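You operate a simulated robot arm through the tools that you are given. There is no shell and no other tool. Be economical: measure what you need, move in short steps, check, and stop when the job is done.

Carry out the task below with a simulated robot arm. There is one attempt and no reset: what you move stays moved.

Task
Wax the top of the box on the turntable.
Fine: push the teal bolt on first; use the white pad and put it back; put the silver lid on the pot; the small box and the turntable stay. Set down upright: white pad. A coat counts when it lies all over at full strength: go over it till it gets no stronger.
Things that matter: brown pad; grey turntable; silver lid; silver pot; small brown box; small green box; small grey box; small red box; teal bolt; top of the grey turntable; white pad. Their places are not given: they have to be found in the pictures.

The check looks at the end state, three seconds after you hand in, the way a careful person would. Anything else that was tipped, shoved, dropped, spilled or broken makes it a failure. A push-on lid holds only when it is set on centred and level and pressed home; a screw cap is set on level and turned clockwise until tight.

Robot
A 5-joint arm with a two-finger parallel gripper, fixed in place. Base frame: the origin is at the foot of the arm, x ahead of it, y to its left, z up; the work surface is at about z = 0. Readings come in m, rad, newtons and seconds.
With the tool pointing down near the work surface it reaches from about 0.26 to 0.6 m from the base axis. Its first joint turns from -1.152 to 1.152 rad. The tool tilts only in the upright plane through the base axis and itself; it spins freely about its own axis. Payload 1.57 kg.
Tool frame: the origin (TCP) lies between the finger pads and is the grasp point; the fingertips stand 0.03 m ahead of it; z points along the fingers, y is the line along which they close. The gripper opens to 0.08 m. The fingers are 0.017 m wide and 0.012 m thick; the gripper's body (0.04 by 0.082 m) begins 0.08 m behind the TCP.
Orientation is that of the tool frame in the base frame, as a unit quaternion [x, y, z, w]. With the fingers straight down and closing along the base's y, the tool's x points along the base's -x, its y along +y and its z along -z.

Tools
- The arm moves only by the tool play_rows. Its argument "series" is a list of rows, each a list of 3 entries, a list of its own where there are three numbers: the opening in per cent of the stroke, from 0 (shut) to 100 (fully open), then the shift along the tool's x, y, z in mm, then the turn, a rotation vector about the tool's x, y, z in rad. In form: [[jaw, [dx, dy, dz], [ax, ay, az]], ...]. A call has 1 to 20 rows; each row shifts and turns the commanded pose from where the row before left it, along the tool's axes as they then stand. Rows are played at 5 a second. More than 0.05 m and 0.15 rad between two rows, or a gripper value outside its range, and nothing of the call is played. A pose out of reach is approached as far as the arm can. The call stops where the force on the tool passes 40 N (or 10 N more than at its start, if that is more) or the arm is blocked; 0.2 s more then pass. Each finger travels about 0.153 m/s and halts on what it meets, pressing with about 43 N; the grip force reading is that of the motor and also rises with nothing between the fingers. The clock runs only during rows and for 0.2 s after the last one: add rows that do not move to give the fingers time. The reply holds the time, the measured pose of the TCP, the force on the tool along the base axes, the opening and the grip force, in the units named above and with some noise, with the torque about the TCP (base axes, N m) and any sound that the robot's microphone picked up, and new pictures: "views" is both (left out), scene, wrist or none.
- Cameras (640 x 400 px; columns grow to the right, rows downward): "scene" is fixed at [0.0454, 0.4026, 0.5231]; the picture's right is [-0.64, -0.76, 0.00], its down [-0.44, 0.37, -0.81] and it looks along [0.62, -0.52, -0.58] (base axes); focal length 308 px, centre (320, 200). "wrist" rides on the gripper at [0.072, -0.007, -0.122] in the tool frame; the picture's right is [0.09, 1.00, 0.00], its down [-0.84, 0.08, -0.54] and it looks along [-0.54, 0.05, 0.84] (tool axes); focal length 238 px, centre (320, 200).
- measure_at(camera, pixels): for up to 12 pixels [column, row] of the newest picture of that camera ("zoom" is the newest enlarged one), the place [x, y, z] in the base frame of the surface seen there, good to about 0.002 m. The clock stands still meanwhile.
- zoom(camera, box): a new picture of the part [left, top, right, bottom] of that camera's present view, enlarged. The clock stands still meanwhile.
- finish_job(): hands the job in; it is judged then, once.

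Keep the steps short. Do not move on a guess: measure, check each grasp and each placing, and mend mistakes. In all there are 80 turns and 200 pictures (those below and enlarged ones count). Leave the gripper open and the arm clear of the work at the hand-in unless told otherwise, and finish with a single line.

The tools are called after "Request:" as a command line: name --argument value ..., lists and objects as JSON in quotes. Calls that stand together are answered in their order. play_rows: Moves the arm, as the interface text tells. Its arguments: {"type":"object","properties":{"series":{"type":"array"},"views":{"type":"string","enum":["both","scene","wrist","none"]}},"required":["series"]} The other tools are called the same way: measure_at (camera, pixels) gives the place of the surface under pixels of a picture; zoom (camera, box) takes an enlarged picture of a part of a camera's view; finish_job () hands the job in.

At the start:

```text
clock: 0.0
tool_pos: [0.3605, -0.0108, 0.3272]
orientation: [0.0, 1.0, 0.0, 0.0]
contact_force: [-0.5, -0.8, 0.2]
wrist_torque: [-0.01, -0.01, -0.02]
finger_gap: 0.0798
gripper_force: 0.1
```

scene: 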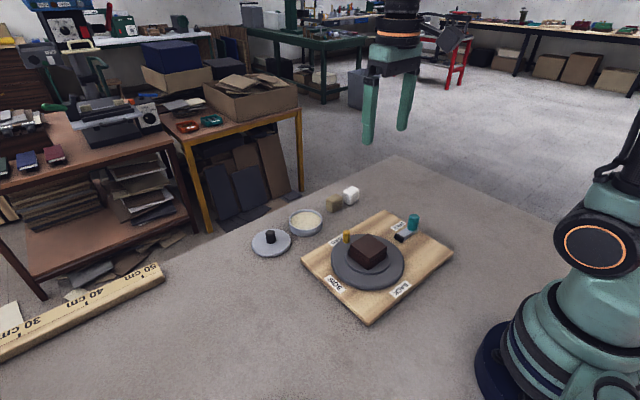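
wrist: 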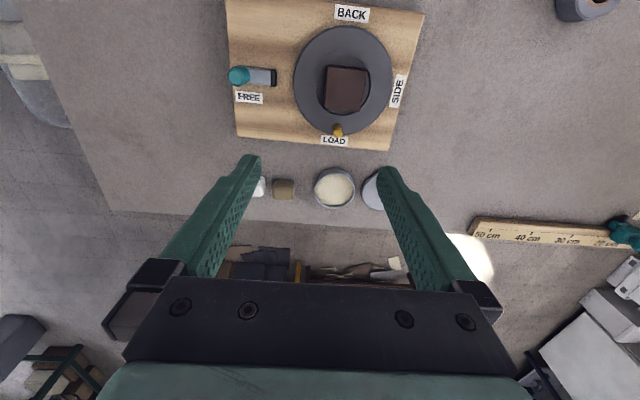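

I see the turntable on a wooden board at about (368,262), with the bolt at (412,222), pot at (305,222), lid at (270,242) and pads at (335,203) and (350,195). I'll enlarge both views.

Request:
zoom --camera "scene" --box '[240, 170, 460, 325]'

Request:
zoom --camera "wrist" --box '[200, 0, 440, 220]'

```text
2.58 times, centred on (350, 248) of scene
```

zoom: 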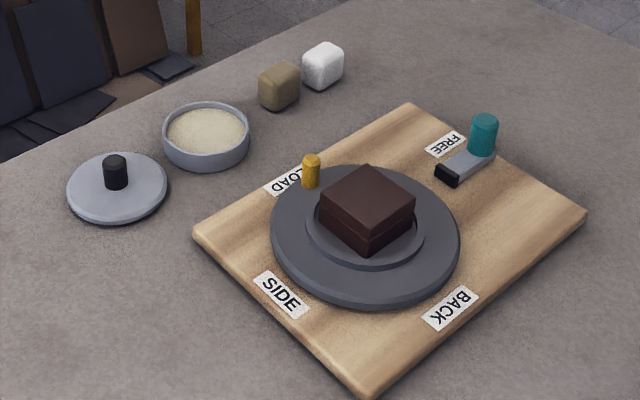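

```text
1.82 times, centred on (320, 110) of wrist
```

zoom: 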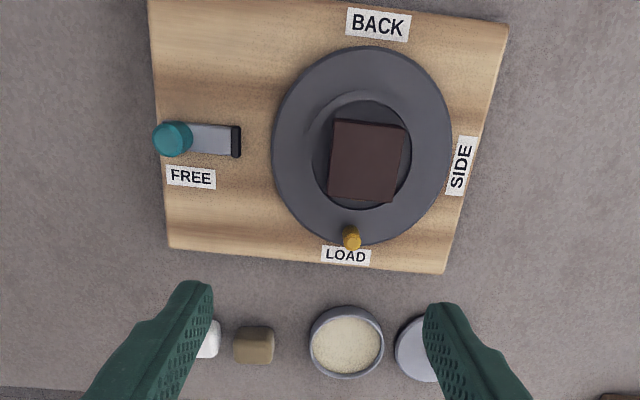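

Next I'll measure the parts in the scene picture: the box's top corners, turntable, bolt, slot end, pot, lid and pads.

Request:
zoom --camera "scene" --box '[325, 205, 435, 295]'

Request:
measure_at --camera "scene" --pixels '[[367, 229], [350, 241], [368, 253], [384, 240], [368, 241], [347, 233], [410, 215], [416, 216], [412, 227], [394, 238], [400, 233], [404, 229]]'

Request:
measure_at --camera "scene" --pixels '[[289, 222], [322, 222], [305, 209], [305, 223], [305, 231], [270, 231], [254, 243], [290, 243], [333, 199], [333, 206], [349, 190], [351, 198]]'

```text
4.44 times, centred on (380, 250) of scene
```

zoom: 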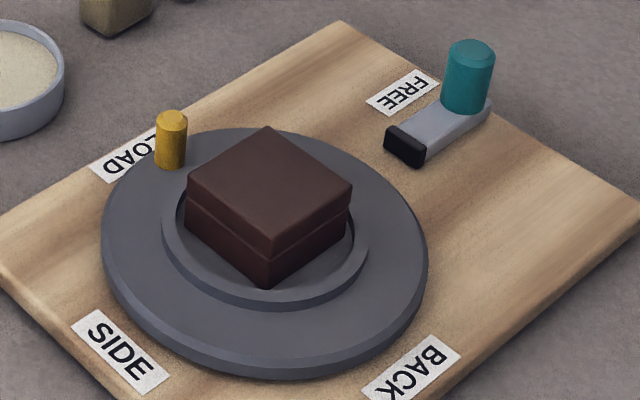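

```text
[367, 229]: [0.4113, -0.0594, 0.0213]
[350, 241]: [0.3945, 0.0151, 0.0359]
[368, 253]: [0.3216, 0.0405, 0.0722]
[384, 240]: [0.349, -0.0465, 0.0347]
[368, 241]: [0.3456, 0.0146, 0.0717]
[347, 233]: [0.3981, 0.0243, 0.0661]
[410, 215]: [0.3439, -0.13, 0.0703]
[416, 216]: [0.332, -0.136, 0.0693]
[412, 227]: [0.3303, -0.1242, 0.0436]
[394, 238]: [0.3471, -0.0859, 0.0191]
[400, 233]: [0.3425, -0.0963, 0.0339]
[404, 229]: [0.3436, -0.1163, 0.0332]
```

```text
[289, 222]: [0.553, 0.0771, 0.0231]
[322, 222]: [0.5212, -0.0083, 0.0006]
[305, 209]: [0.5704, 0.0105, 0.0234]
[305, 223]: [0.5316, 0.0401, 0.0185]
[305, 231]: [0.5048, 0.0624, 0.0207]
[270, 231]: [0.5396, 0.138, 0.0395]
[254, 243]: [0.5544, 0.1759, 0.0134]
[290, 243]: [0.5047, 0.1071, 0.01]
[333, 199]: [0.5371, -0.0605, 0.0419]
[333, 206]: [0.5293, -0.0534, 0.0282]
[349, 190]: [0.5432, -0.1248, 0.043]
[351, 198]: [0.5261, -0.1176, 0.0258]
```

The measurements are good. Now finer points in the last enlarged picture: box top corners, disc rim, yellow knob, bolt tip and post.

Request:
measure_at --camera "zoom" --pixels '[[268, 132], [194, 183], [270, 238], [346, 191], [271, 185], [172, 120], [262, 335], [420, 250], [108, 240], [405, 152], [403, 134], [468, 50]]'

Request:
measure_at --camera "zoom" --pixels '[[190, 225], [268, 270], [344, 218], [268, 283], [445, 47], [490, 52], [468, 68], [455, 105], [430, 130], [388, 148], [424, 160], [490, 110]]'

```text
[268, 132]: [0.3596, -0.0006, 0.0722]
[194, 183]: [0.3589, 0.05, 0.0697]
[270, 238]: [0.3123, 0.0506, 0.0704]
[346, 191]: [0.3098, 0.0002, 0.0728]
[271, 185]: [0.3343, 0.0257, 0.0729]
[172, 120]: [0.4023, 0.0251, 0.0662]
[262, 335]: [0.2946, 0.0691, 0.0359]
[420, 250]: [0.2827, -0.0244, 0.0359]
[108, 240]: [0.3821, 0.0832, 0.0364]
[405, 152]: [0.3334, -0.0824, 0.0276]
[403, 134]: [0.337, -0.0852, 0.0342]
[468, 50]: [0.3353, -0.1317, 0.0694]
```

```text
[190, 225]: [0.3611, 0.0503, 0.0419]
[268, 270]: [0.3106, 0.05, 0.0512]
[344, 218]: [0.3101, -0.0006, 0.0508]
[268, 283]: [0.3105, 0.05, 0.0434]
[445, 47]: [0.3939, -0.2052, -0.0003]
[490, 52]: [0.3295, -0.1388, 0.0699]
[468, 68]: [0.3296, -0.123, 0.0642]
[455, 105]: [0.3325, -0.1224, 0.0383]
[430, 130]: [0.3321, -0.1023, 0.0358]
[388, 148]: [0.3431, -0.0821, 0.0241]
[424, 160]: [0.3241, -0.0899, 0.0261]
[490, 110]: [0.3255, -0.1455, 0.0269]
```

The bolt's post stands at about (0.333,-0.131), with its top at z 0.070. The disc rim is 3 cm beyond its black tip, in +y. I'll shut the fingers and come down behind the post, on the -y side.

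Request:
play_rows --series '[[0, [6.5, -41, 32], [0, 0, 0]], [0, [6.5, -41, 32], [0, 0, 0]], [0, [6.5, -41, 32], [0, 0, 0]], [0, [6.5, -41, 32], [0, 0, 0]], [0, [0, 0, 41], [0, 0, 0]], [0, [0, 0, 41], [0, 0, 0]], [0, [0, 0, 41], [0, 0, 0]], [0, [0, 0, 0], [0, 0, 0]]]'

```text
refused: row 1 steps farther than a row can; nothing moved
```

A row was too long, so I'll use smaller steps.

Request:
play_rows --series '[[0, [5, -33, 25], [0, 0, 0]], [0, [5, -33, 25], [0, 0, 0]], [0, [5, -33, 25], [0, 0, 0]], [0, [5, -33, 25], [0, 0, 0]], [0, [6, -32, 28], [0, 0, 0]], [0, [0, 0, 41], [0, 0, 0]], [0, [0, 0, 41], [0, 0, 0]], [0, [0, 0, 41], [0, 0, 0]], [0, [0, 0, 0], [0, 0, 0]]]'

```text
clock: 2.0
tool_pos: [0.336, -0.1744, 0.0759]
orientation: [0.0, 1.0, 0.0, 0.0]
contact_force: [0.7, 0.0, 0.1]
wrist_torque: [0.01, -0.03, -0.01]
finger_gap: 0.0002
gripper_force: 21.4
```

scene: 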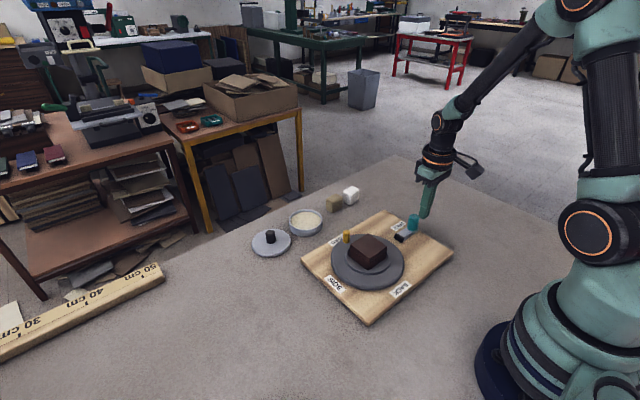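
wrist: 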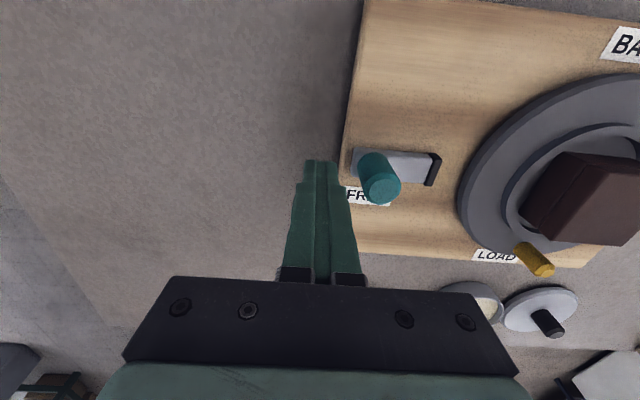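

The shut fingers are behind the post and in line with it. Now I'll push in +y in small steps and watch the force.

Request:
play_rows --series '[[0, [0, 10, 0], [0, 0, 0]], [0, [0, 8, 0], [0, 0, 0]], [0, [0, 4, 0], [0, 0, 0]], [0, [0, 4, 0], [0, 0, 0]], [0, [0, 4, 0], [0, 0, 0]], [0, [0, 4, 0], [0, 0, 0]], [0, [0, 4, 0], [0, 0, 0]]]' --views "scene"

```text
clock: 3.6
tool_pos: [0.3361, -0.1366, 0.0775]
orientation: [0.0, 1.0, 0.0, 0.001]
contact_force: [1.6, -0.5, 0.1]
wrist_torque: [0.01, -0.01, 0.0]
finger_gap: 0.0
gripper_force: 20.7
```

scene: 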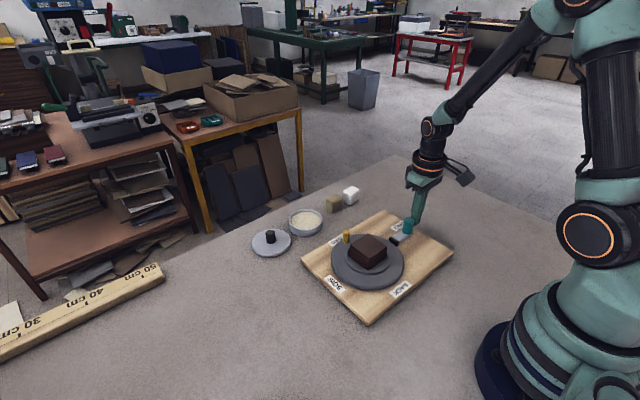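

The bolt is sliding, its tip nearing the disc, with almost no force. I'll keep pushing.

Request:
play_rows --series '[[0, [0, 3, 0], [0, 0, 0]], [0, [0, 3, 0], [0, 0, 0]], [0, [0, 3, 0], [0, 0, 0]], [0, [0, 3, 0], [0, 0, 0]], [0, [0, 3, 0], [0, 0, 0]]]' --views "scene"

Request:
zoom --camera "scene" --box '[325, 205, 435, 295]'

```text
clock: 4.8
tool_pos: [0.3348, -0.1216, 0.075]
orientation: [0.001, 1.0, 0.0, 0.0]
contact_force: [0.1, -9.3, 3.5]
wrist_torque: [-0.16, -0.02, -0.02]
finger_gap: 0.0002
gripper_force: 20.9
```

scene: 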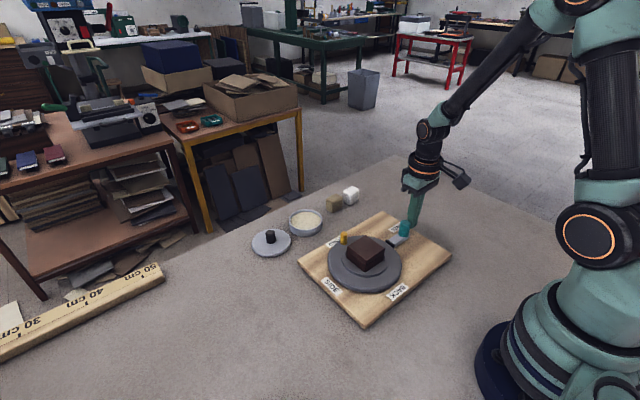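

```text
4.44 times, centred on (380, 250) of scene
```

zoom: 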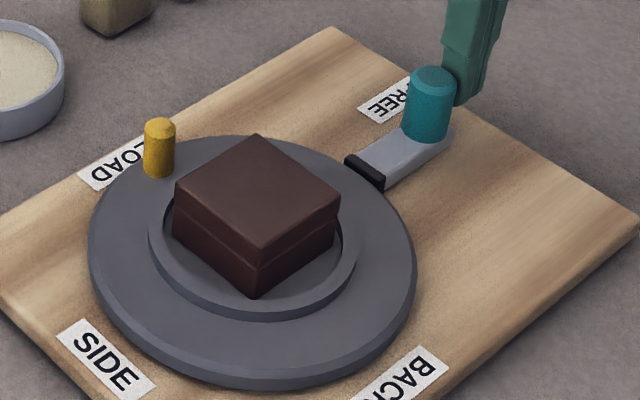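

The bolt tip now meets the disc rim, but the whole board has shifted a little. I'll measure how far.

Request:
measure_at --camera "zoom" --pixels '[[257, 140], [182, 190], [260, 246], [335, 198], [260, 192], [160, 125], [432, 75], [362, 158], [383, 180], [250, 290]]'

```text
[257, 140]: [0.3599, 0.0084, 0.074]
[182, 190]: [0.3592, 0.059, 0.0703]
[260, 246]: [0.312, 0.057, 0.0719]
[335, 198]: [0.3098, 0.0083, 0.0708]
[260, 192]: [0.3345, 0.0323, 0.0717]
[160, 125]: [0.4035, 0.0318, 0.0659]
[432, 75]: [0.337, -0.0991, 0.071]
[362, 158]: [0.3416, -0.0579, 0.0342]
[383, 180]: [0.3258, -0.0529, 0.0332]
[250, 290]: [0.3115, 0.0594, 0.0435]
```

The board slid about 7.5 mm in +y, while the bolt moved about 25 mm relative to it. I'll back off, rise, and look at the bolt closely.

Request:
play_rows --series '[[0, [0, -15, 0], [0, 0, 0]], [0, [0, -20, 0], [0, 0, 0]], [0, [0, 0, -40], [0, 0, 0]], [0, [0, 0, -45], [0, 0, 0]], [0, [0, 0, 0], [0, 0, 0]]]'

Request:
zoom --camera "scene" --box '[370, 205, 430, 255]'

Request:
zoom --camera "wrist" --box '[300, 0, 640, 220]'

```text
clock: 6.0
tool_pos: [0.3358, -0.1578, 0.1618]
orientation: [-0.001, 1.0, 0.0, 0.001]
contact_force: [0.1, -0.1, -1.2]
wrist_torque: [0.0, 0.03, 0.01]
finger_gap: 0.0
gripper_force: 21.2
```

scene: 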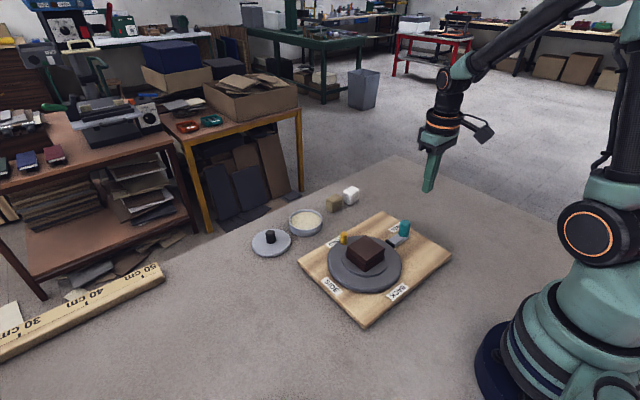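
wrist: 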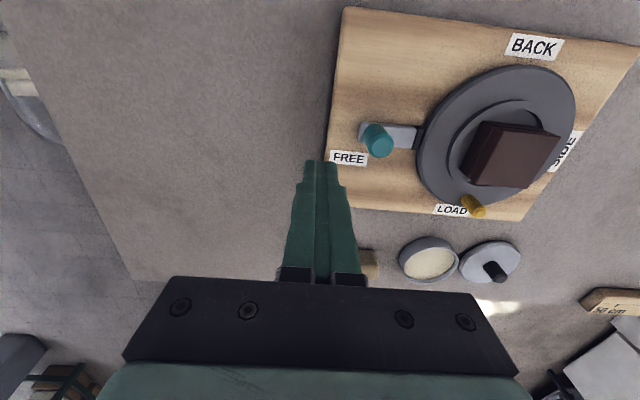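

```text
8.00 times, centred on (400, 230) of scene
```

zoom: 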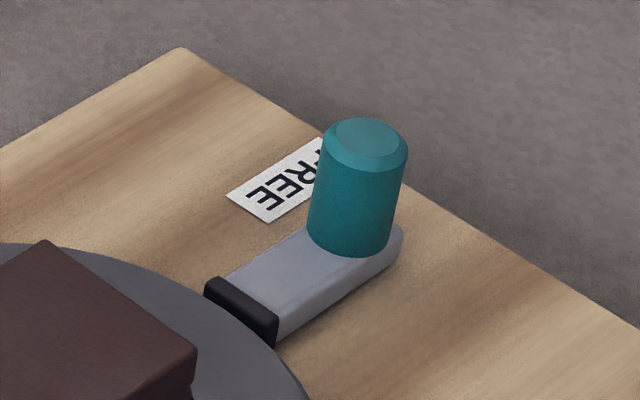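

```text
1.82 times, centred on (470, 110) of wrist
```

zoom: 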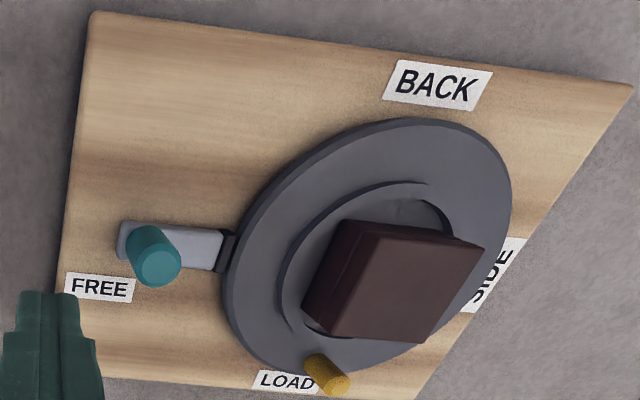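

The black end now sits against the disc rim like a brake, so the bolt is on. The board should go back its 7.5 mm. I'll measure its +y ("SIDE") edge and its height.

Request:
measure_at --camera "scene" --pixels '[[330, 286], [333, 290], [327, 292], [301, 262], [305, 262], [298, 263], [364, 322], [364, 326], [319, 282], [311, 276], [340, 302], [349, 310]]'

Request:
zoom --camera "scene" --box '[285, 235, 385, 335]'

```text
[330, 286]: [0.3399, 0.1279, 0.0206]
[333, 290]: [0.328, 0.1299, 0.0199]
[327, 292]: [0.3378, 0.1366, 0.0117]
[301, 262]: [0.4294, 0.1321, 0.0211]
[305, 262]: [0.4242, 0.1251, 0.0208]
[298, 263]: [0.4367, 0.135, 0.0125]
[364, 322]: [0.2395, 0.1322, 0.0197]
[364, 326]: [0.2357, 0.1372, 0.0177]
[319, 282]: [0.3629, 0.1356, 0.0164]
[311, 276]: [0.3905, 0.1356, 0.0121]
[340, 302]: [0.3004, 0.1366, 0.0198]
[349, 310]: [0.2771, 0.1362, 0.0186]
```

```text
4.00 times, centred on (335, 285) of scene
```

zoom: 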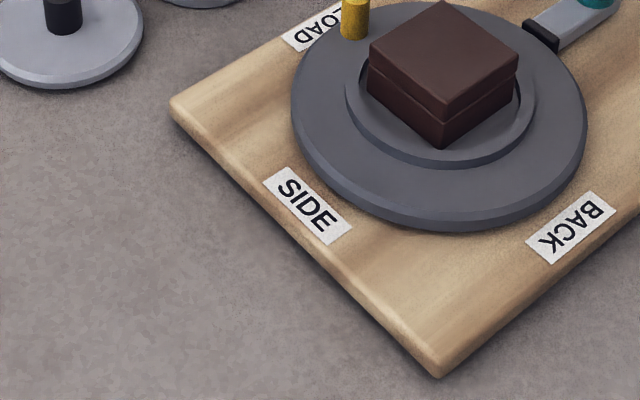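

The board's edge is at y 0.1366, z 0–0.02. I'll go over to its +y side and come down with the tips just above the table.

Request:
play_rows --series '[[0, [0, 47, 0], [0, 0, 0]], [0, [0, 47, 0], [0, 0, 0]], [0, [0, 47, 0], [0, 0, 0]], [0, [0, 47, 0], [0, 0, 0]], [0, [0, 47, 0], [0, 0, 0]], [0, [0, 47, 0], [0, 0, 0]], [0, [0, 45, 0], [0, 0, 0]], [0, [0, 0, 45], [0, 0, 0]], [0, [0, 0, 45], [0, 0, 0]], [0, [0, 0, 30], [0, 0, 0]], [0, [0, 0, 0], [0, 0, 0]]]' --views "scene"

```text
clock: 8.4
tool_pos: [0.3348, 0.1705, 0.0397]
orientation: [0.001, 1.0, 0.0, 0.0]
contact_force: [0.4, 0.1, -0.4]
wrist_torque: [0.01, -0.02, 0.02]
finger_gap: 0.0003
gripper_force: 21.1
```

scene: 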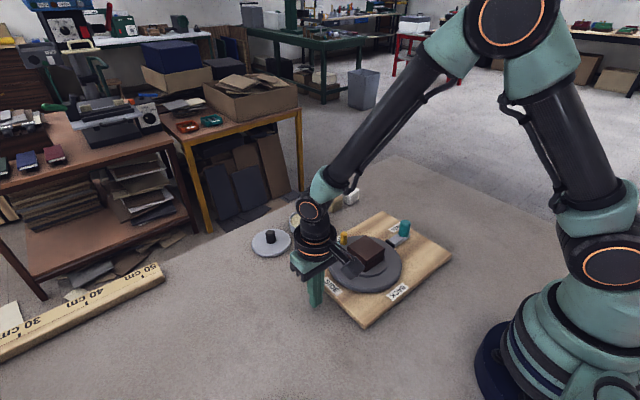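

The fingers are clear beside the edge. I'll push slowly in -y, 29 mm in all, and then stop.

Request:
play_rows --series '[[0, [0, 0, 2], [0, 0, 0]], [0, [0, -10, 0], [0, 0, 0]], [0, [0, -8, 0], [0, 0, 0]], [0, [0, -3, 0], [0, 0, 0]], [0, [0, -3, 0], [0, 0, 0]], [0, [0, -3, 0], [0, 0, 0]], [0, [0, -2, 0], [0, 0, 0]], [0, [0, 0, 0], [0, 0, 0]]]' --views "scene"

Request:
measure_at --camera "scene" --pixels '[[368, 241], [367, 235], [384, 250], [404, 224], [364, 326], [452, 255]]'

Request:
zoom --camera "scene" --box '[325, 205, 435, 295]'

```text
clock: 10.2
tool_pos: [0.3355, 0.1415, 0.0387]
orientation: [0.0, 1.0, 0.001, 0.002]
contact_force: [1.7, 8.7, 2.7]
wrist_torque: [0.19, -0.02, -0.04]
finger_gap: 0.0
gripper_force: 21.2
```

scene: 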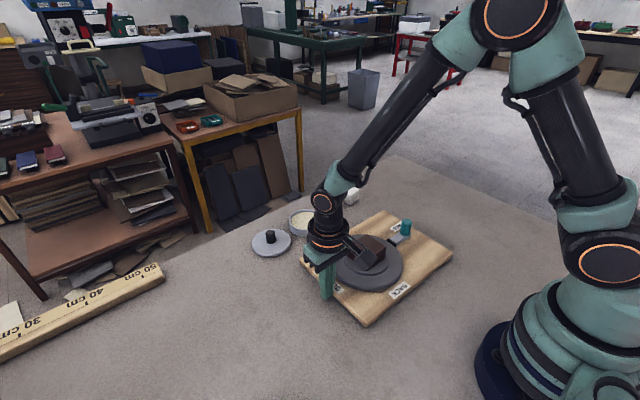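

```text
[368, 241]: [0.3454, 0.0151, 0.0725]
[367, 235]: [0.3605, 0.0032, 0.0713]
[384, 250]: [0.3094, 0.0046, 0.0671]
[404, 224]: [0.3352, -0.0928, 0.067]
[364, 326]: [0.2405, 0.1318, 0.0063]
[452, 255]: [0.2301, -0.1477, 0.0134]
```

```text
4.44 times, centred on (380, 250) of scene
```

zoom: 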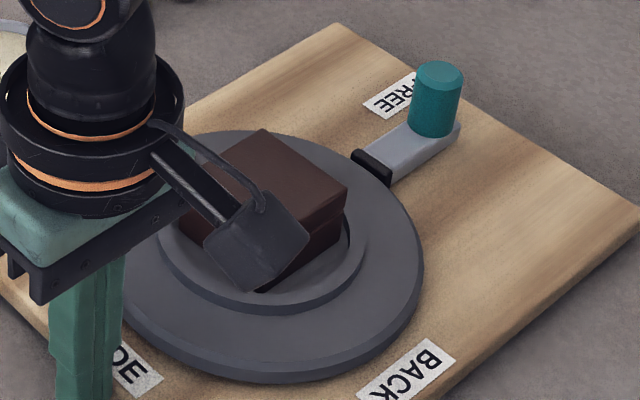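

The board is almost back; its far corner is about 2 mm short. I'll push a little more, then rise.

Request:
play_rows --series '[[0, [0, -2, 0], [0, 0, 0]], [0, [0, -0.5, 0], [0, 0, 0]], [0, [0, 0, 0], [0, 0, 0]], [0, [0, 15, 0], [0, 0, 0]], [0, [0, 15, 0], [0, 0, 0]], [0, [0, 0, -45], [0, 0, 0]], [0, [0, 0, -45], [0, 0, 0]], [0, [0, 0, -40], [0, 0, 0]]]' --views "scene"

Request:
zoom --camera "scene" --box '[325, 205, 435, 295]'

```text
clock: 12.0
tool_pos: [0.334, 0.1686, 0.1717]
orientation: [0.0, 1.0, 0.0, 0.001]
contact_force: [0.3, -0.1, 0.6]
wrist_torque: [0.0, -0.01, 0.02]
finger_gap: 0.0
gripper_force: 20.5
```

scene: 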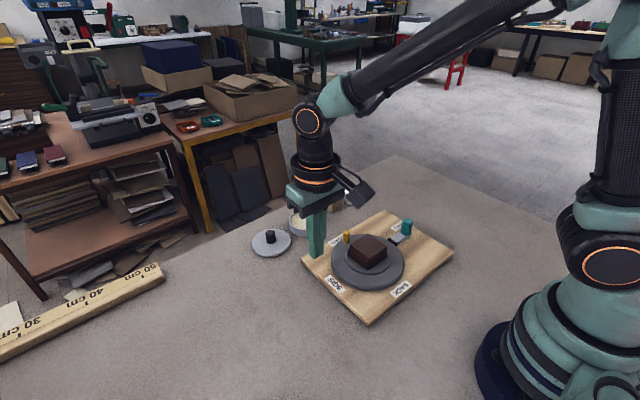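

```text
4.44 times, centred on (380, 250) of scene
```

zoom: 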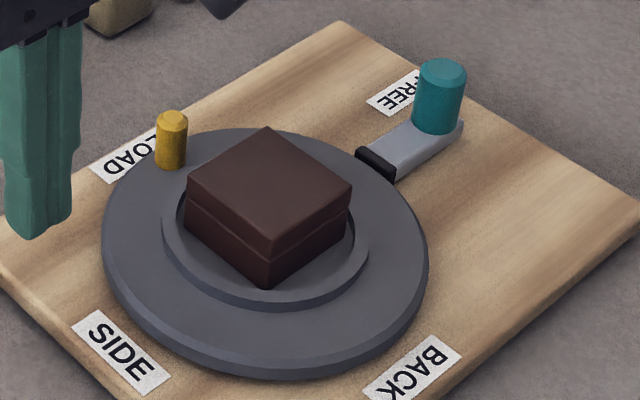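

The picture now matches the original exactly, with the bolt on. Next is the white pad at about (0.535,-0.12). I'll open the gripper and move to look at it.

Request:
play_rows --series '[[0, [0, 0, -40], [0, 0, 0]], [100, [-20, -41, -5], [0, 0, 0]], [100, [-20, -41, -5], [0, 0, 0]], [100, [-20, -41, -5], [0, 0, 0]], [100, [-20, -41, -5], [0, 0, 0]], [100, [-20, -41, -5], [0, 0, 0]], [100, [-20, -41, -5], [0, 0, 0]], [100, [-20, -41, -5], [0, 0, 0]], [100, [0, 0, 0], [0, 0, 0]]]'

Request:
zoom --camera "scene" --box '[315, 175, 375, 220]'

```text
clock: 14.0
tool_pos: [0.4754, -0.1187, 0.2456]
orientation: [0.0, 1.0, 0.0, 0.0]
contact_force: [-0.1, -0.5, -0.3]
wrist_torque: [-0.01, 0.05, 0.0]
finger_gap: 0.0797
gripper_force: 0.1
```

scene: 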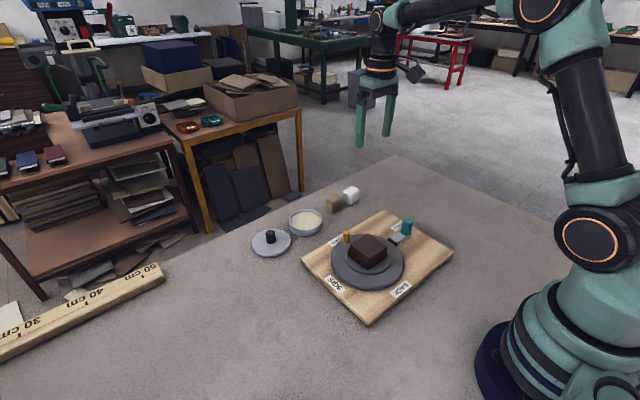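
wrist: 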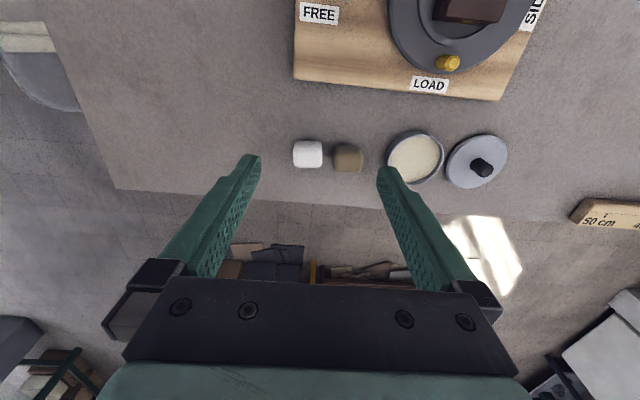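

```text
8.89 times, centred on (345, 198) of scene
```

zoom: 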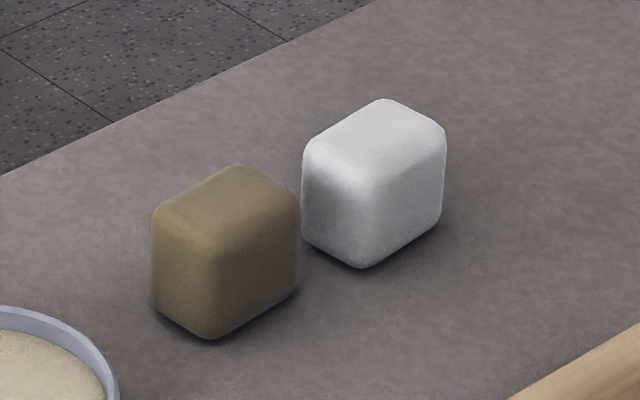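

Both pads stand 3–4 cm apart. I'll measure the faces and edges of the white pad, the brown pad's near face, and the pot and lid with the wrist camera.

Request:
measure_at --camera "zoom" --pixels '[[384, 108], [318, 150], [380, 175], [432, 130], [375, 140], [325, 215], [410, 200], [362, 262], [238, 172], [200, 200], [290, 200], [220, 325]]'

Request:
measure_at --camera "wrist" --pixels '[[308, 155], [295, 150], [321, 150], [308, 144], [348, 157], [337, 157], [414, 132], [388, 158], [441, 158], [481, 167], [449, 165], [506, 155]]'

```text
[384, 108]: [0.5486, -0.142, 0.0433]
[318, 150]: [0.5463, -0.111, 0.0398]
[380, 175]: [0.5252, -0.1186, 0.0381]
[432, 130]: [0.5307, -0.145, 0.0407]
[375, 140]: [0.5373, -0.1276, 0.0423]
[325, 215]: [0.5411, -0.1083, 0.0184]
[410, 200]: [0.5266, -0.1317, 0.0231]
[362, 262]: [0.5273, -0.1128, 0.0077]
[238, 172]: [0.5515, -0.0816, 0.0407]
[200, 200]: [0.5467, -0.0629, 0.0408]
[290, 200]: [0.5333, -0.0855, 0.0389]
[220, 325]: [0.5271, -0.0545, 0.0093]
```

```text
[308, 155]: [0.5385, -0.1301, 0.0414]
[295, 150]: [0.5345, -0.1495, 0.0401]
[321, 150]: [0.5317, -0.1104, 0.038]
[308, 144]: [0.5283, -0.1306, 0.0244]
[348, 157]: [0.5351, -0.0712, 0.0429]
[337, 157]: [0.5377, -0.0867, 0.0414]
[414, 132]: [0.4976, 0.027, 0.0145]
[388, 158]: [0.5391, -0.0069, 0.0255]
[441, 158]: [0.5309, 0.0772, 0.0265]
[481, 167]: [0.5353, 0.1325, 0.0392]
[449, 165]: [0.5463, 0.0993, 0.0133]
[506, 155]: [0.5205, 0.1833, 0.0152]
```

The white pad spans y -0.150 to -0.109 with its top at z 0.042; the brown one begins at y -0.087. A narrow opening of about 53 mm fits between them. I'll check the pad's depth in x.

Request:
zoom --camera "wrist" --box '[280, 130, 380, 190]'

Request:
measure_at --camera "wrist" --pixels '[[308, 162], [308, 164], [308, 166], [308, 168], [308, 142], [308, 140], [294, 158], [322, 158], [292, 156], [324, 156], [336, 155], [362, 157]]'

```text
6.40 times, centred on (330, 160) of wrist
```

zoom: 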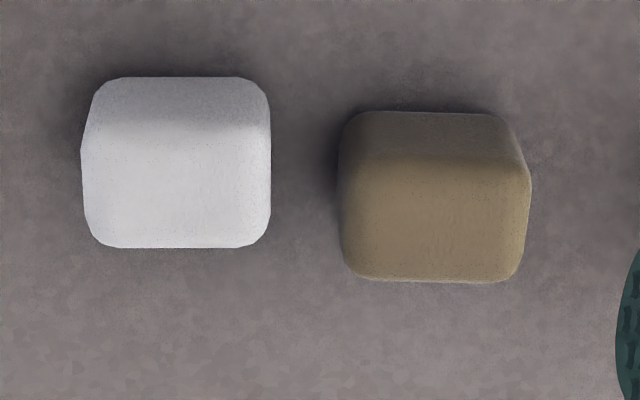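

```text
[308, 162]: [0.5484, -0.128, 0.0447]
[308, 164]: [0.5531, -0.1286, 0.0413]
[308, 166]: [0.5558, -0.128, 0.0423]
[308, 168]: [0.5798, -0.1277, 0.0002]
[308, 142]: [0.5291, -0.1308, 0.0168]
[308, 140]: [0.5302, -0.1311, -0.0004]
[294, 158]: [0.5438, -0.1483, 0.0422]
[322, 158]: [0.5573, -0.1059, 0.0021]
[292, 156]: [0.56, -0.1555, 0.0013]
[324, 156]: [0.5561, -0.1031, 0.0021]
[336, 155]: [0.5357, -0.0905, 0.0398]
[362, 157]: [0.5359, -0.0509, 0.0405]
```

The white pad's centre is (0.542,-0.129) and it is 32 mm deep in x. Gripping along x avoids the brown pad, so I'll spin the tool 90° and move above it.

Request:
play_rows --series '[[100, [0, 0, 0], [0, 0, 0.1428]], [100, [0, 0, 0], [0, 0, 0.1428]], [100, [0, 0, 0], [0, 0, 0.1428]], [100, [0, 0, 0], [0, 0, 0.1428]], [100, [0, 0, 0], [0, 0, 0.1428]], [100, [0, 0, 0], [0, 0, 0.1428]], [100, [0, 0, 0], [0, 0, 0.1428]], [100, [0, 0, 0], [0, 0, 0.1428]], [100, [0, 0, 0], [0, 0, 0.1428]], [100, [0, 0, 0], [0, 0, 0.1428]], [100, [0, 0, 0], [0, 0, 0.1428]], [100, [-5, 33, 45], [0, 0, 0]], [100, [-5, 33, 30], [0, 0, 0]], [100, [0, 0, 45], [0, 0, 0]], [100, [0, 0, 0], [0, 0, 0]]]'

```text
refused: row 12 steps farther than a row can; nothing moved
```

Row 12 was too long, so I'll split it.

Request:
play_rows --series '[[100, [0, 0, 0], [0, 0, 0.1428]], [100, [0, 0, 0], [0, 0, 0.1428]], [100, [0, 0, 0], [0, 0, 0.1428]], [100, [0, 0, 0], [0, 0, 0.1428]], [100, [0, 0, 0], [0, 0, 0.1428]], [100, [0, 0, 0], [0, 0, 0.1428]], [100, [0, 0, 0], [0, 0, 0.1428]], [100, [0, 0, 0], [0, 0, 0.1428]], [100, [0, 0, 0], [0, 0, 0.1428]], [100, [0, 0, 0], [0, 0, 0.1428]], [100, [0, 0, 0], [0, 0, 0.1428]], [100, [-5, 33, 25], [0, 0, 0]], [100, [-5, 33, 25], [0, 0, 0]], [100, [0, 0, 45], [0, 0, 0]], [100, [0, 0, 25], [0, 0, 0]], [100, [0, 0, 0], [0, 0, 0]]]'

```text
clock: 17.4
tool_pos: [0.5414, -0.1305, 0.1259]
orientation: [0.707, 0.707, 0.0, 0.0]
contact_force: [0.3, -0.6, 0.8]
wrist_torque: [0.01, 0.02, 0.03]
finger_gap: 0.08
gripper_force: 0.1
```

scene: 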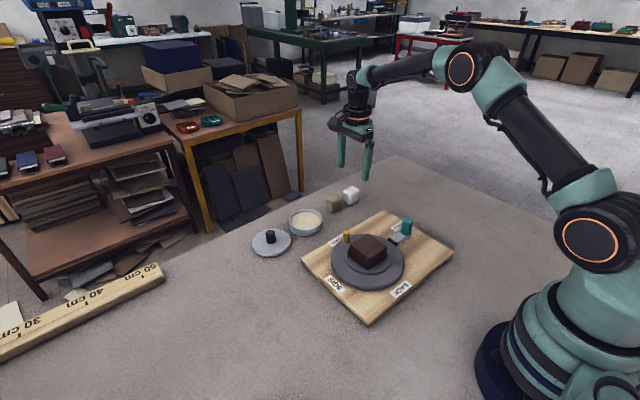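
wrist: 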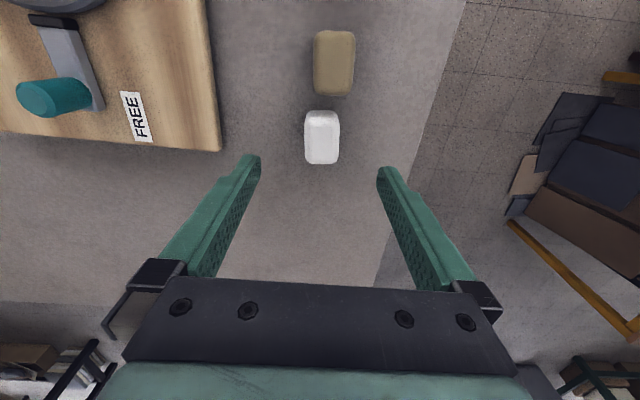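

The pad sits midway between the fingers at (322,137). I'll descend to TCP z 0.047 and shut the gripper.

Request:
play_rows --series '[[100, [0, 0, 40], [0, 0, 0]], [100, [0, 0, 38], [0, 0, 0]], [100, [0, 0, 0], [0, 0, 0]], [60, [0, 0, 0], [0, 0, 0]], [0, [0, 0, 0], [0, 0, 0]], [0, [0, 0, 0], [0, 0, 0]], [0, [0, 0, 0], [0, 0, 0]]]'

Request:
zoom --camera "scene" --box '[310, 150, 390, 220]'

```text
clock: 19.0
tool_pos: [0.5424, -0.1277, 0.0486]
orientation: [0.707, 0.707, 0.001, -0.001]
contact_force: [-0.3, -0.2, 1.8]
wrist_torque: [0.02, 0.03, 0.02]
finger_gap: 0.0316
gripper_force: 40.3
```

scene: 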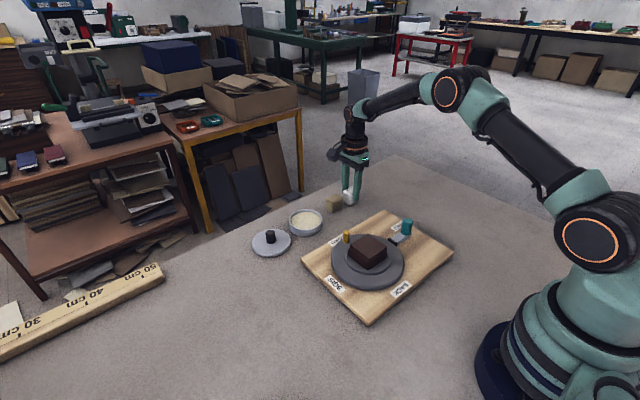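
wrist: 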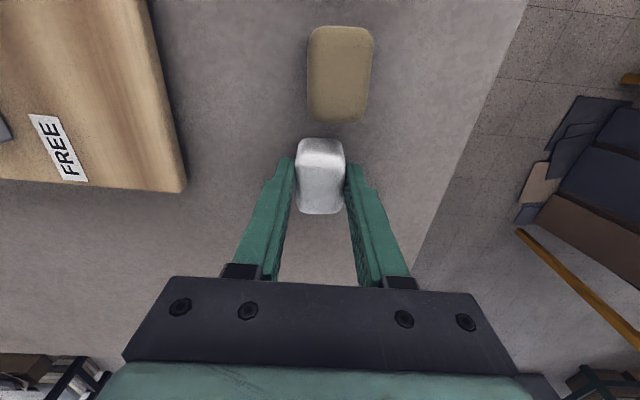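

```text
5.71 times, centred on (350, 185) of scene
```

zoom: 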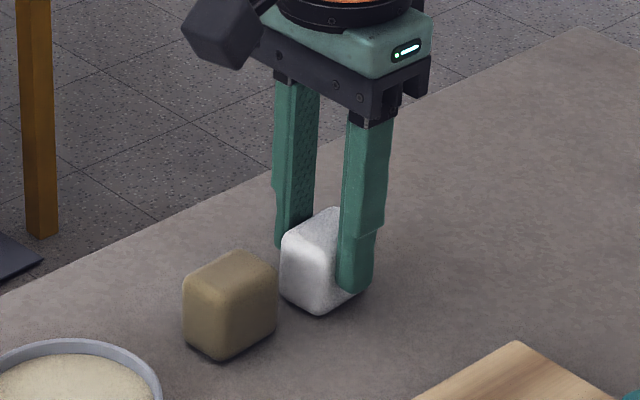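

The gap is 31.6 mm with a firm grip, so the white pad is held. I'll lift it and carry it over the pot at about (0.535,0.036).

Request:
play_rows --series '[[0, [0, 0, -40], [0, 0, 0]], [0, [0, 0, -40], [0, 0, 0]], [0, [41, -2, 0], [0, 0, 0]], [0, [41, -2, 0], [0, 0, 0]], [0, [41, -2, 0], [0, 0, 0]], [0, [42, -1, 0], [0, 0, 0]], [0, [0, 0, 0], [0, 0, 0]]]'

Request:
zoom --camera "scene" --box '[260, 170, 350, 250]'

```text
clock: 20.6
tool_pos: [0.5351, 0.037, 0.1267]
orientation: [0.708, 0.707, 0.0, 0.0]
contact_force: [-0.9, 0.2, -0.6]
wrist_torque: [0.01, -0.02, 0.02]
finger_gap: 0.0
gripper_force: 21.1
```

scene: 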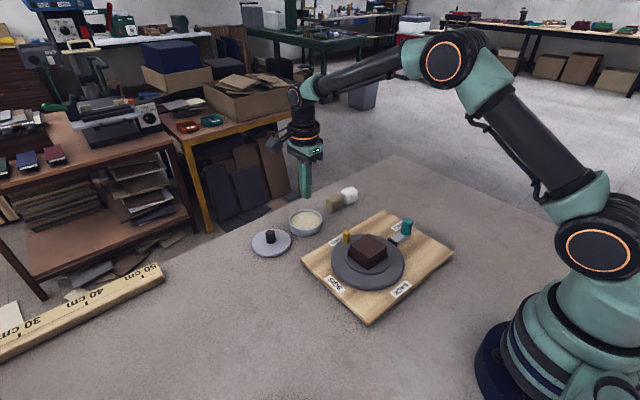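
wrist: 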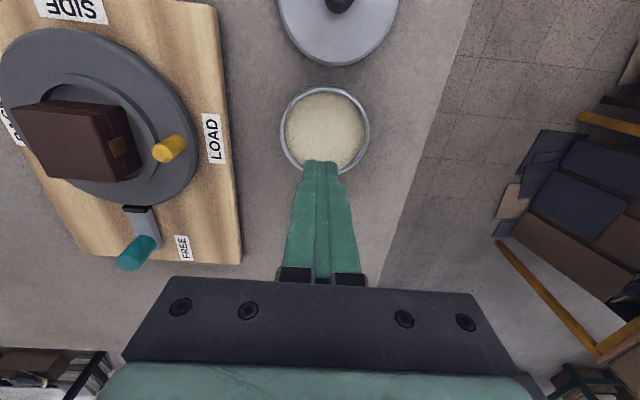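

```text
5.00 times, centred on (305, 210) of scene
```

zoom: 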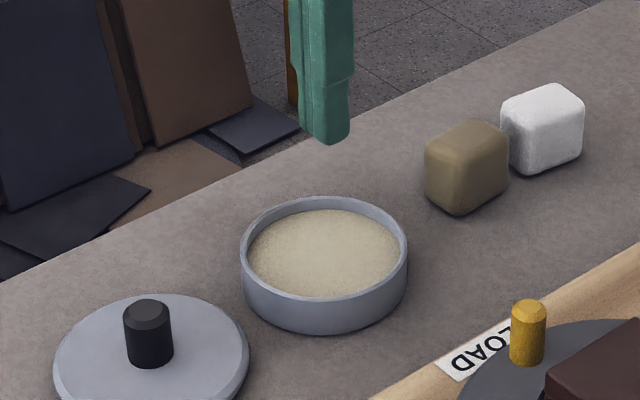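

The gripper is shut on nothing: the pad slipped out and still stands near its place. I'll measure where it is now so I can grip it deeper and lift it slowly.

Request:
play_rows --series '[[0, [-41, 2, 0], [0, 0, 0]], [0, [-41, 2, 0], [0, 0, 0]], [100, [-41, 2, 0], [0, 0, 0]], [100, [-42, 1, 0], [0, 0, 0]], [100, [0, 0, 0], [0, 0, 0]], [100, [0, 0, 0], [0, 0, 0]]]'

Request:
zoom --camera "scene" --box '[315, 175, 375, 220]'

Request:
zoom --camera "wrist" --box '[260, 20, 380, 180]'

```text
clock: 22.0
tool_pos: [0.5415, -0.1281, 0.1281]
orientation: [0.707, 0.708, 0.0, 0.0]
contact_force: [0.6, 0.1, 0.1]
wrist_torque: [0.02, -0.01, -0.01]
finger_gap: 0.0799
gripper_force: 0.1
```

scene: 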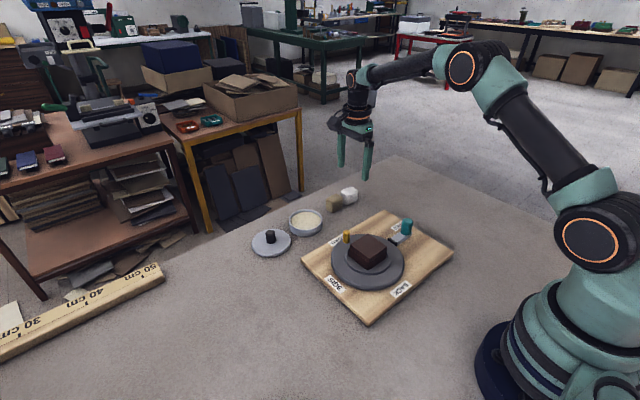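
wrist: 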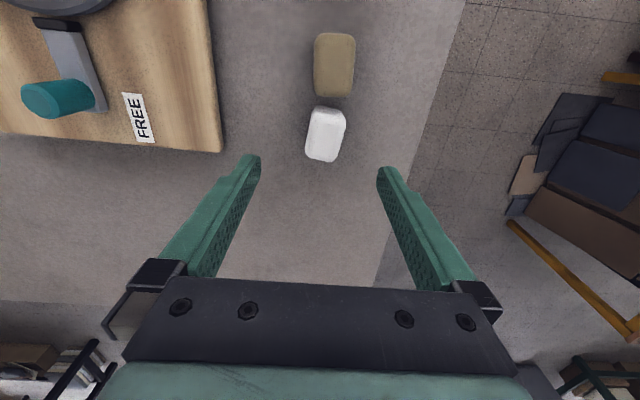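

```text
8.89 times, centred on (345, 198) of scene
```

zoom: 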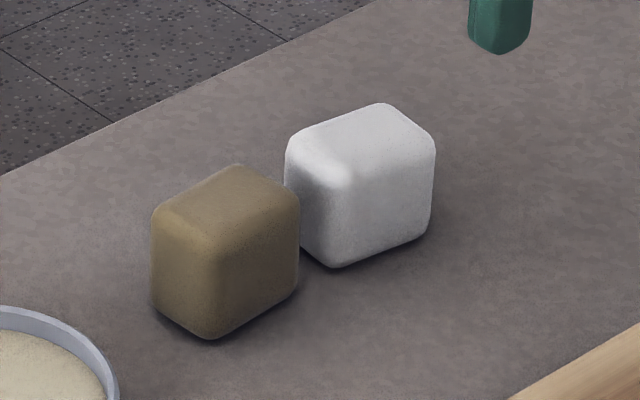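

```text
2.50 times, centred on (320, 100) of wrist
```

zoom: 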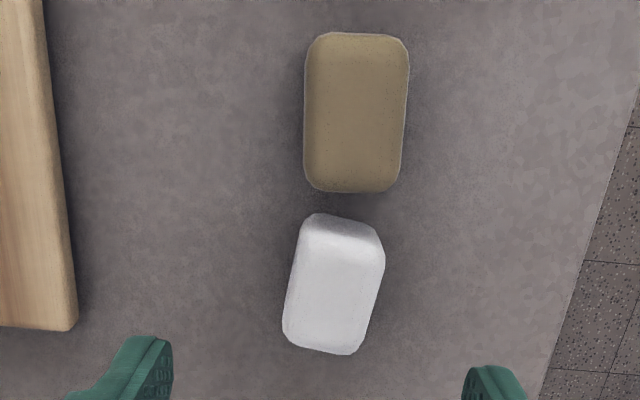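

The pad twisted by about 11° and moved slightly towards the brown pad, but it didn't fall. I'll measure its top outline for a careful re-grip.

Request:
measure_at --camera "zoom" --pixels '[[306, 250], [290, 325], [380, 270], [358, 345], [343, 242], [322, 345], [334, 290], [300, 285], [370, 300], [355, 185], [345, 222], [316, 218]]'

```text
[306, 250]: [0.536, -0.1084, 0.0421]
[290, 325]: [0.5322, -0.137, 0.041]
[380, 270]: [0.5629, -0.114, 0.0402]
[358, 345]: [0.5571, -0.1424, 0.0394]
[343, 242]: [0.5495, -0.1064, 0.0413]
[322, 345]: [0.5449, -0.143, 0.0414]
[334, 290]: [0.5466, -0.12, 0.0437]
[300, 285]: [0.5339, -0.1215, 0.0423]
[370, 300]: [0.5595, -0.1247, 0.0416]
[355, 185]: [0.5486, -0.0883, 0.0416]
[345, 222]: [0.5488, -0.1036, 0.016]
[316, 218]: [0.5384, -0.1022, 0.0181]
```

The pad's centre is (0.5465,-0.1245), turned 0.17 rad. I'll match that spin, go deeper to tip height 7 mm, grip, and check with a slow small lift.

Request:
play_rows --series '[[100, [4, 4.5, 0], [0, 0, 0]], [100, [0, 0, 0], [0, 0, 0.14]], [100, [0, 0, 40], [0, 0, 0.03]], [100, [0, 0, 40], [0, 0, 0]], [100, [0, 0, 11], [0, 0, 0]], [70, [0, 0, 0], [0, 0, 0]], [0, [0, 0, 0], [0, 0, 0]], [0, [0, 0, 0], [0, 0, 0]], [0, [0, 0, 0], [0, 0, 0]], [0, [0, 0, 0], [0, 0, 0]], [0, [0, 0, -4], [0, 0, 0]], [0, [0, 0, -4], [0, 0, 0]], [0, [0, 0, 0], [0, 0, 0]]]'

Request:
zoom --camera "scene" --box '[310, 150, 390, 220]'

```text
clock: 24.8
tool_pos: [0.5464, -0.1242, 0.0441]
orientation: [0.765, 0.644, 0.0, 0.0]
contact_force: [0.6, 0.4, 0.1]
wrist_torque: [-0.02, -0.03, -0.04]
finger_gap: 0.0312
gripper_force: 39.5
```

scene: 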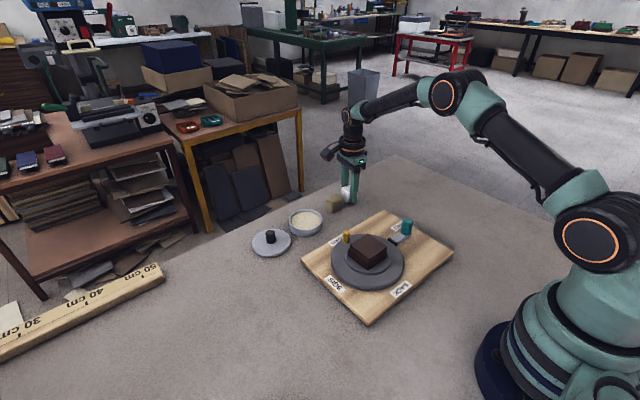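
wrist: 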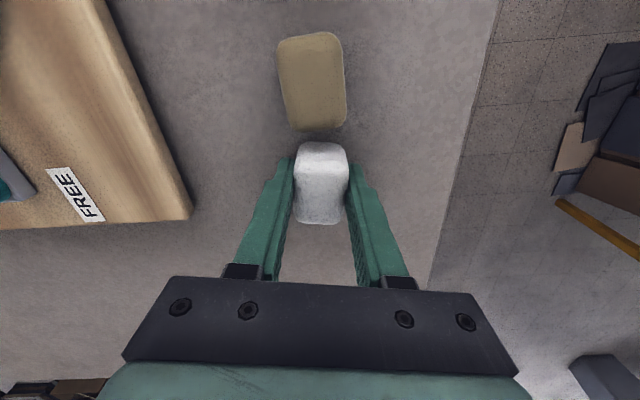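

```text
5.71 times, centred on (350, 185) of scene
```

zoom: 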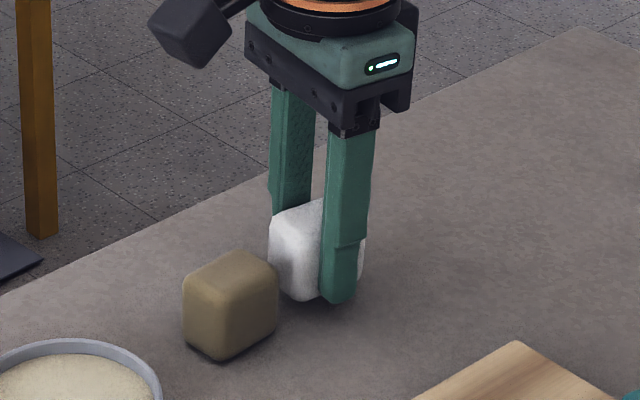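

The gap is 31.2 mm and the pad has risen with the fingers. I'll lift on gently and turn it square again.

Request:
play_rows --series '[[0, [0, 0, -8], [0, 0, 0]], [0, [0, 0, -12], [0, 0, 0]], [0, [0, 0, -15], [0, 0, 0]], [0, [0, 0, -15], [0, 0, 0]], [0, [0, 0, -15], [0, 0, 0]], [0, [0, 0, -10], [0, 0, -0.06]], [0, [0, 0, 0], [0, 0, -0.06]], [0, [0, 0, 0], [0, 0, -0.05]], [0, [0, 0, 0], [0, 0, 0]]]'

Request:
zoom --camera "scene" --box '[310, 120, 390, 210]'

```text
clock: 26.8
tool_pos: [0.5461, -0.1248, 0.1194]
orientation: [0.707, 0.707, 0.0, -0.001]
contact_force: [0.8, 0.1, -0.8]
wrist_torque: [0.01, 0.01, -0.01]
finger_gap: 0.031
gripper_force: 39.9
```

scene: 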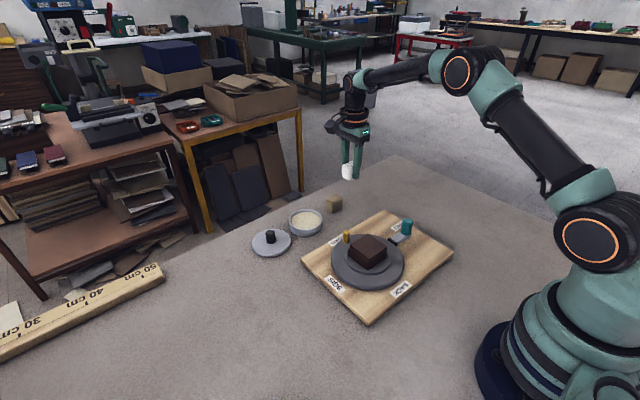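
wrist: 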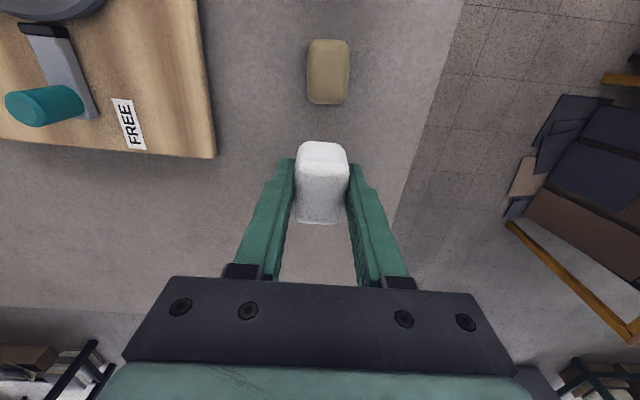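

```text
4.44 times, centred on (350, 165) of scene
```

zoom: 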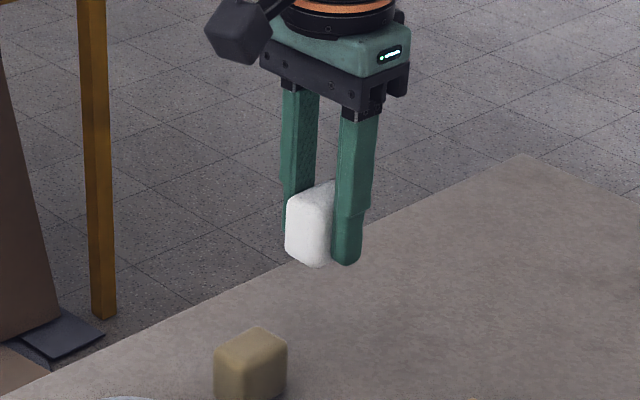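

The pad hangs upright and firm. I'll carry it over the pot at moderate speed.

Request:
play_rows --series '[[0, [20, -1, 0], [0, 0, 0]], [0, [28, -2, 0], [0, 0, 0]], [0, [28, -2, 0], [0, 0, 0]], [0, [28, -2, 0], [0, 0, 0]], [0, [28, -2, 0], [0, 0, 0]], [0, [28, -2, 0], [0, 0, 0]], [0, [0, 0, 20], [0, 0, 0]], [0, [0, 0, 20], [0, 0, 0]], [0, [0, 0, 0], [0, 0, 0]]]'

Request:
zoom --camera "scene" --box '[260, 170, 350, 250]'

```text
clock: 28.8
tool_pos: [0.5366, 0.0359, 0.0777]
orientation: [0.707, 0.707, 0.0, 0.0]
contact_force: [1.0, 0.4, -0.4]
wrist_torque: [0.0, 0.04, -0.03]
finger_gap: 0.031
gripper_force: 40.3
```

scene: 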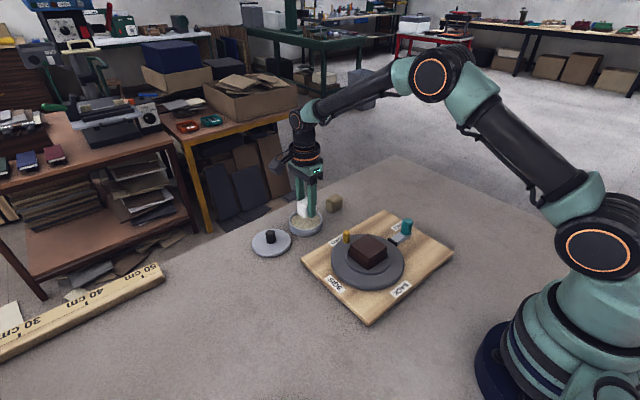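
wrist: 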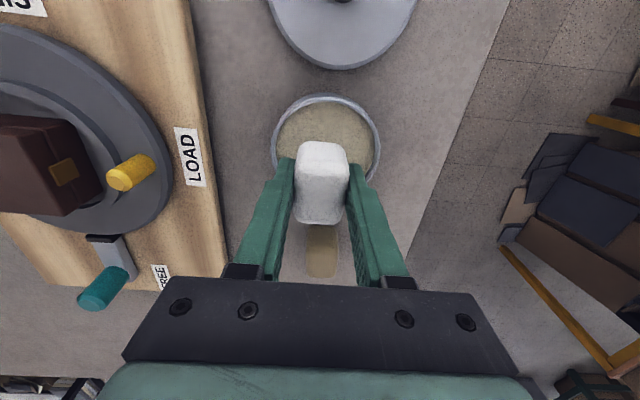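

```text
5.00 times, centred on (305, 210) of scene
```

zoom: 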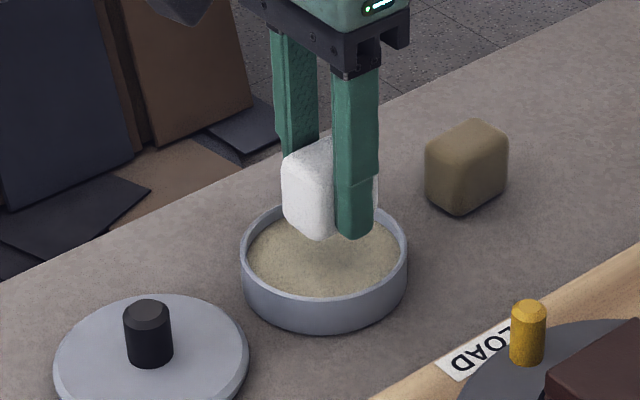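

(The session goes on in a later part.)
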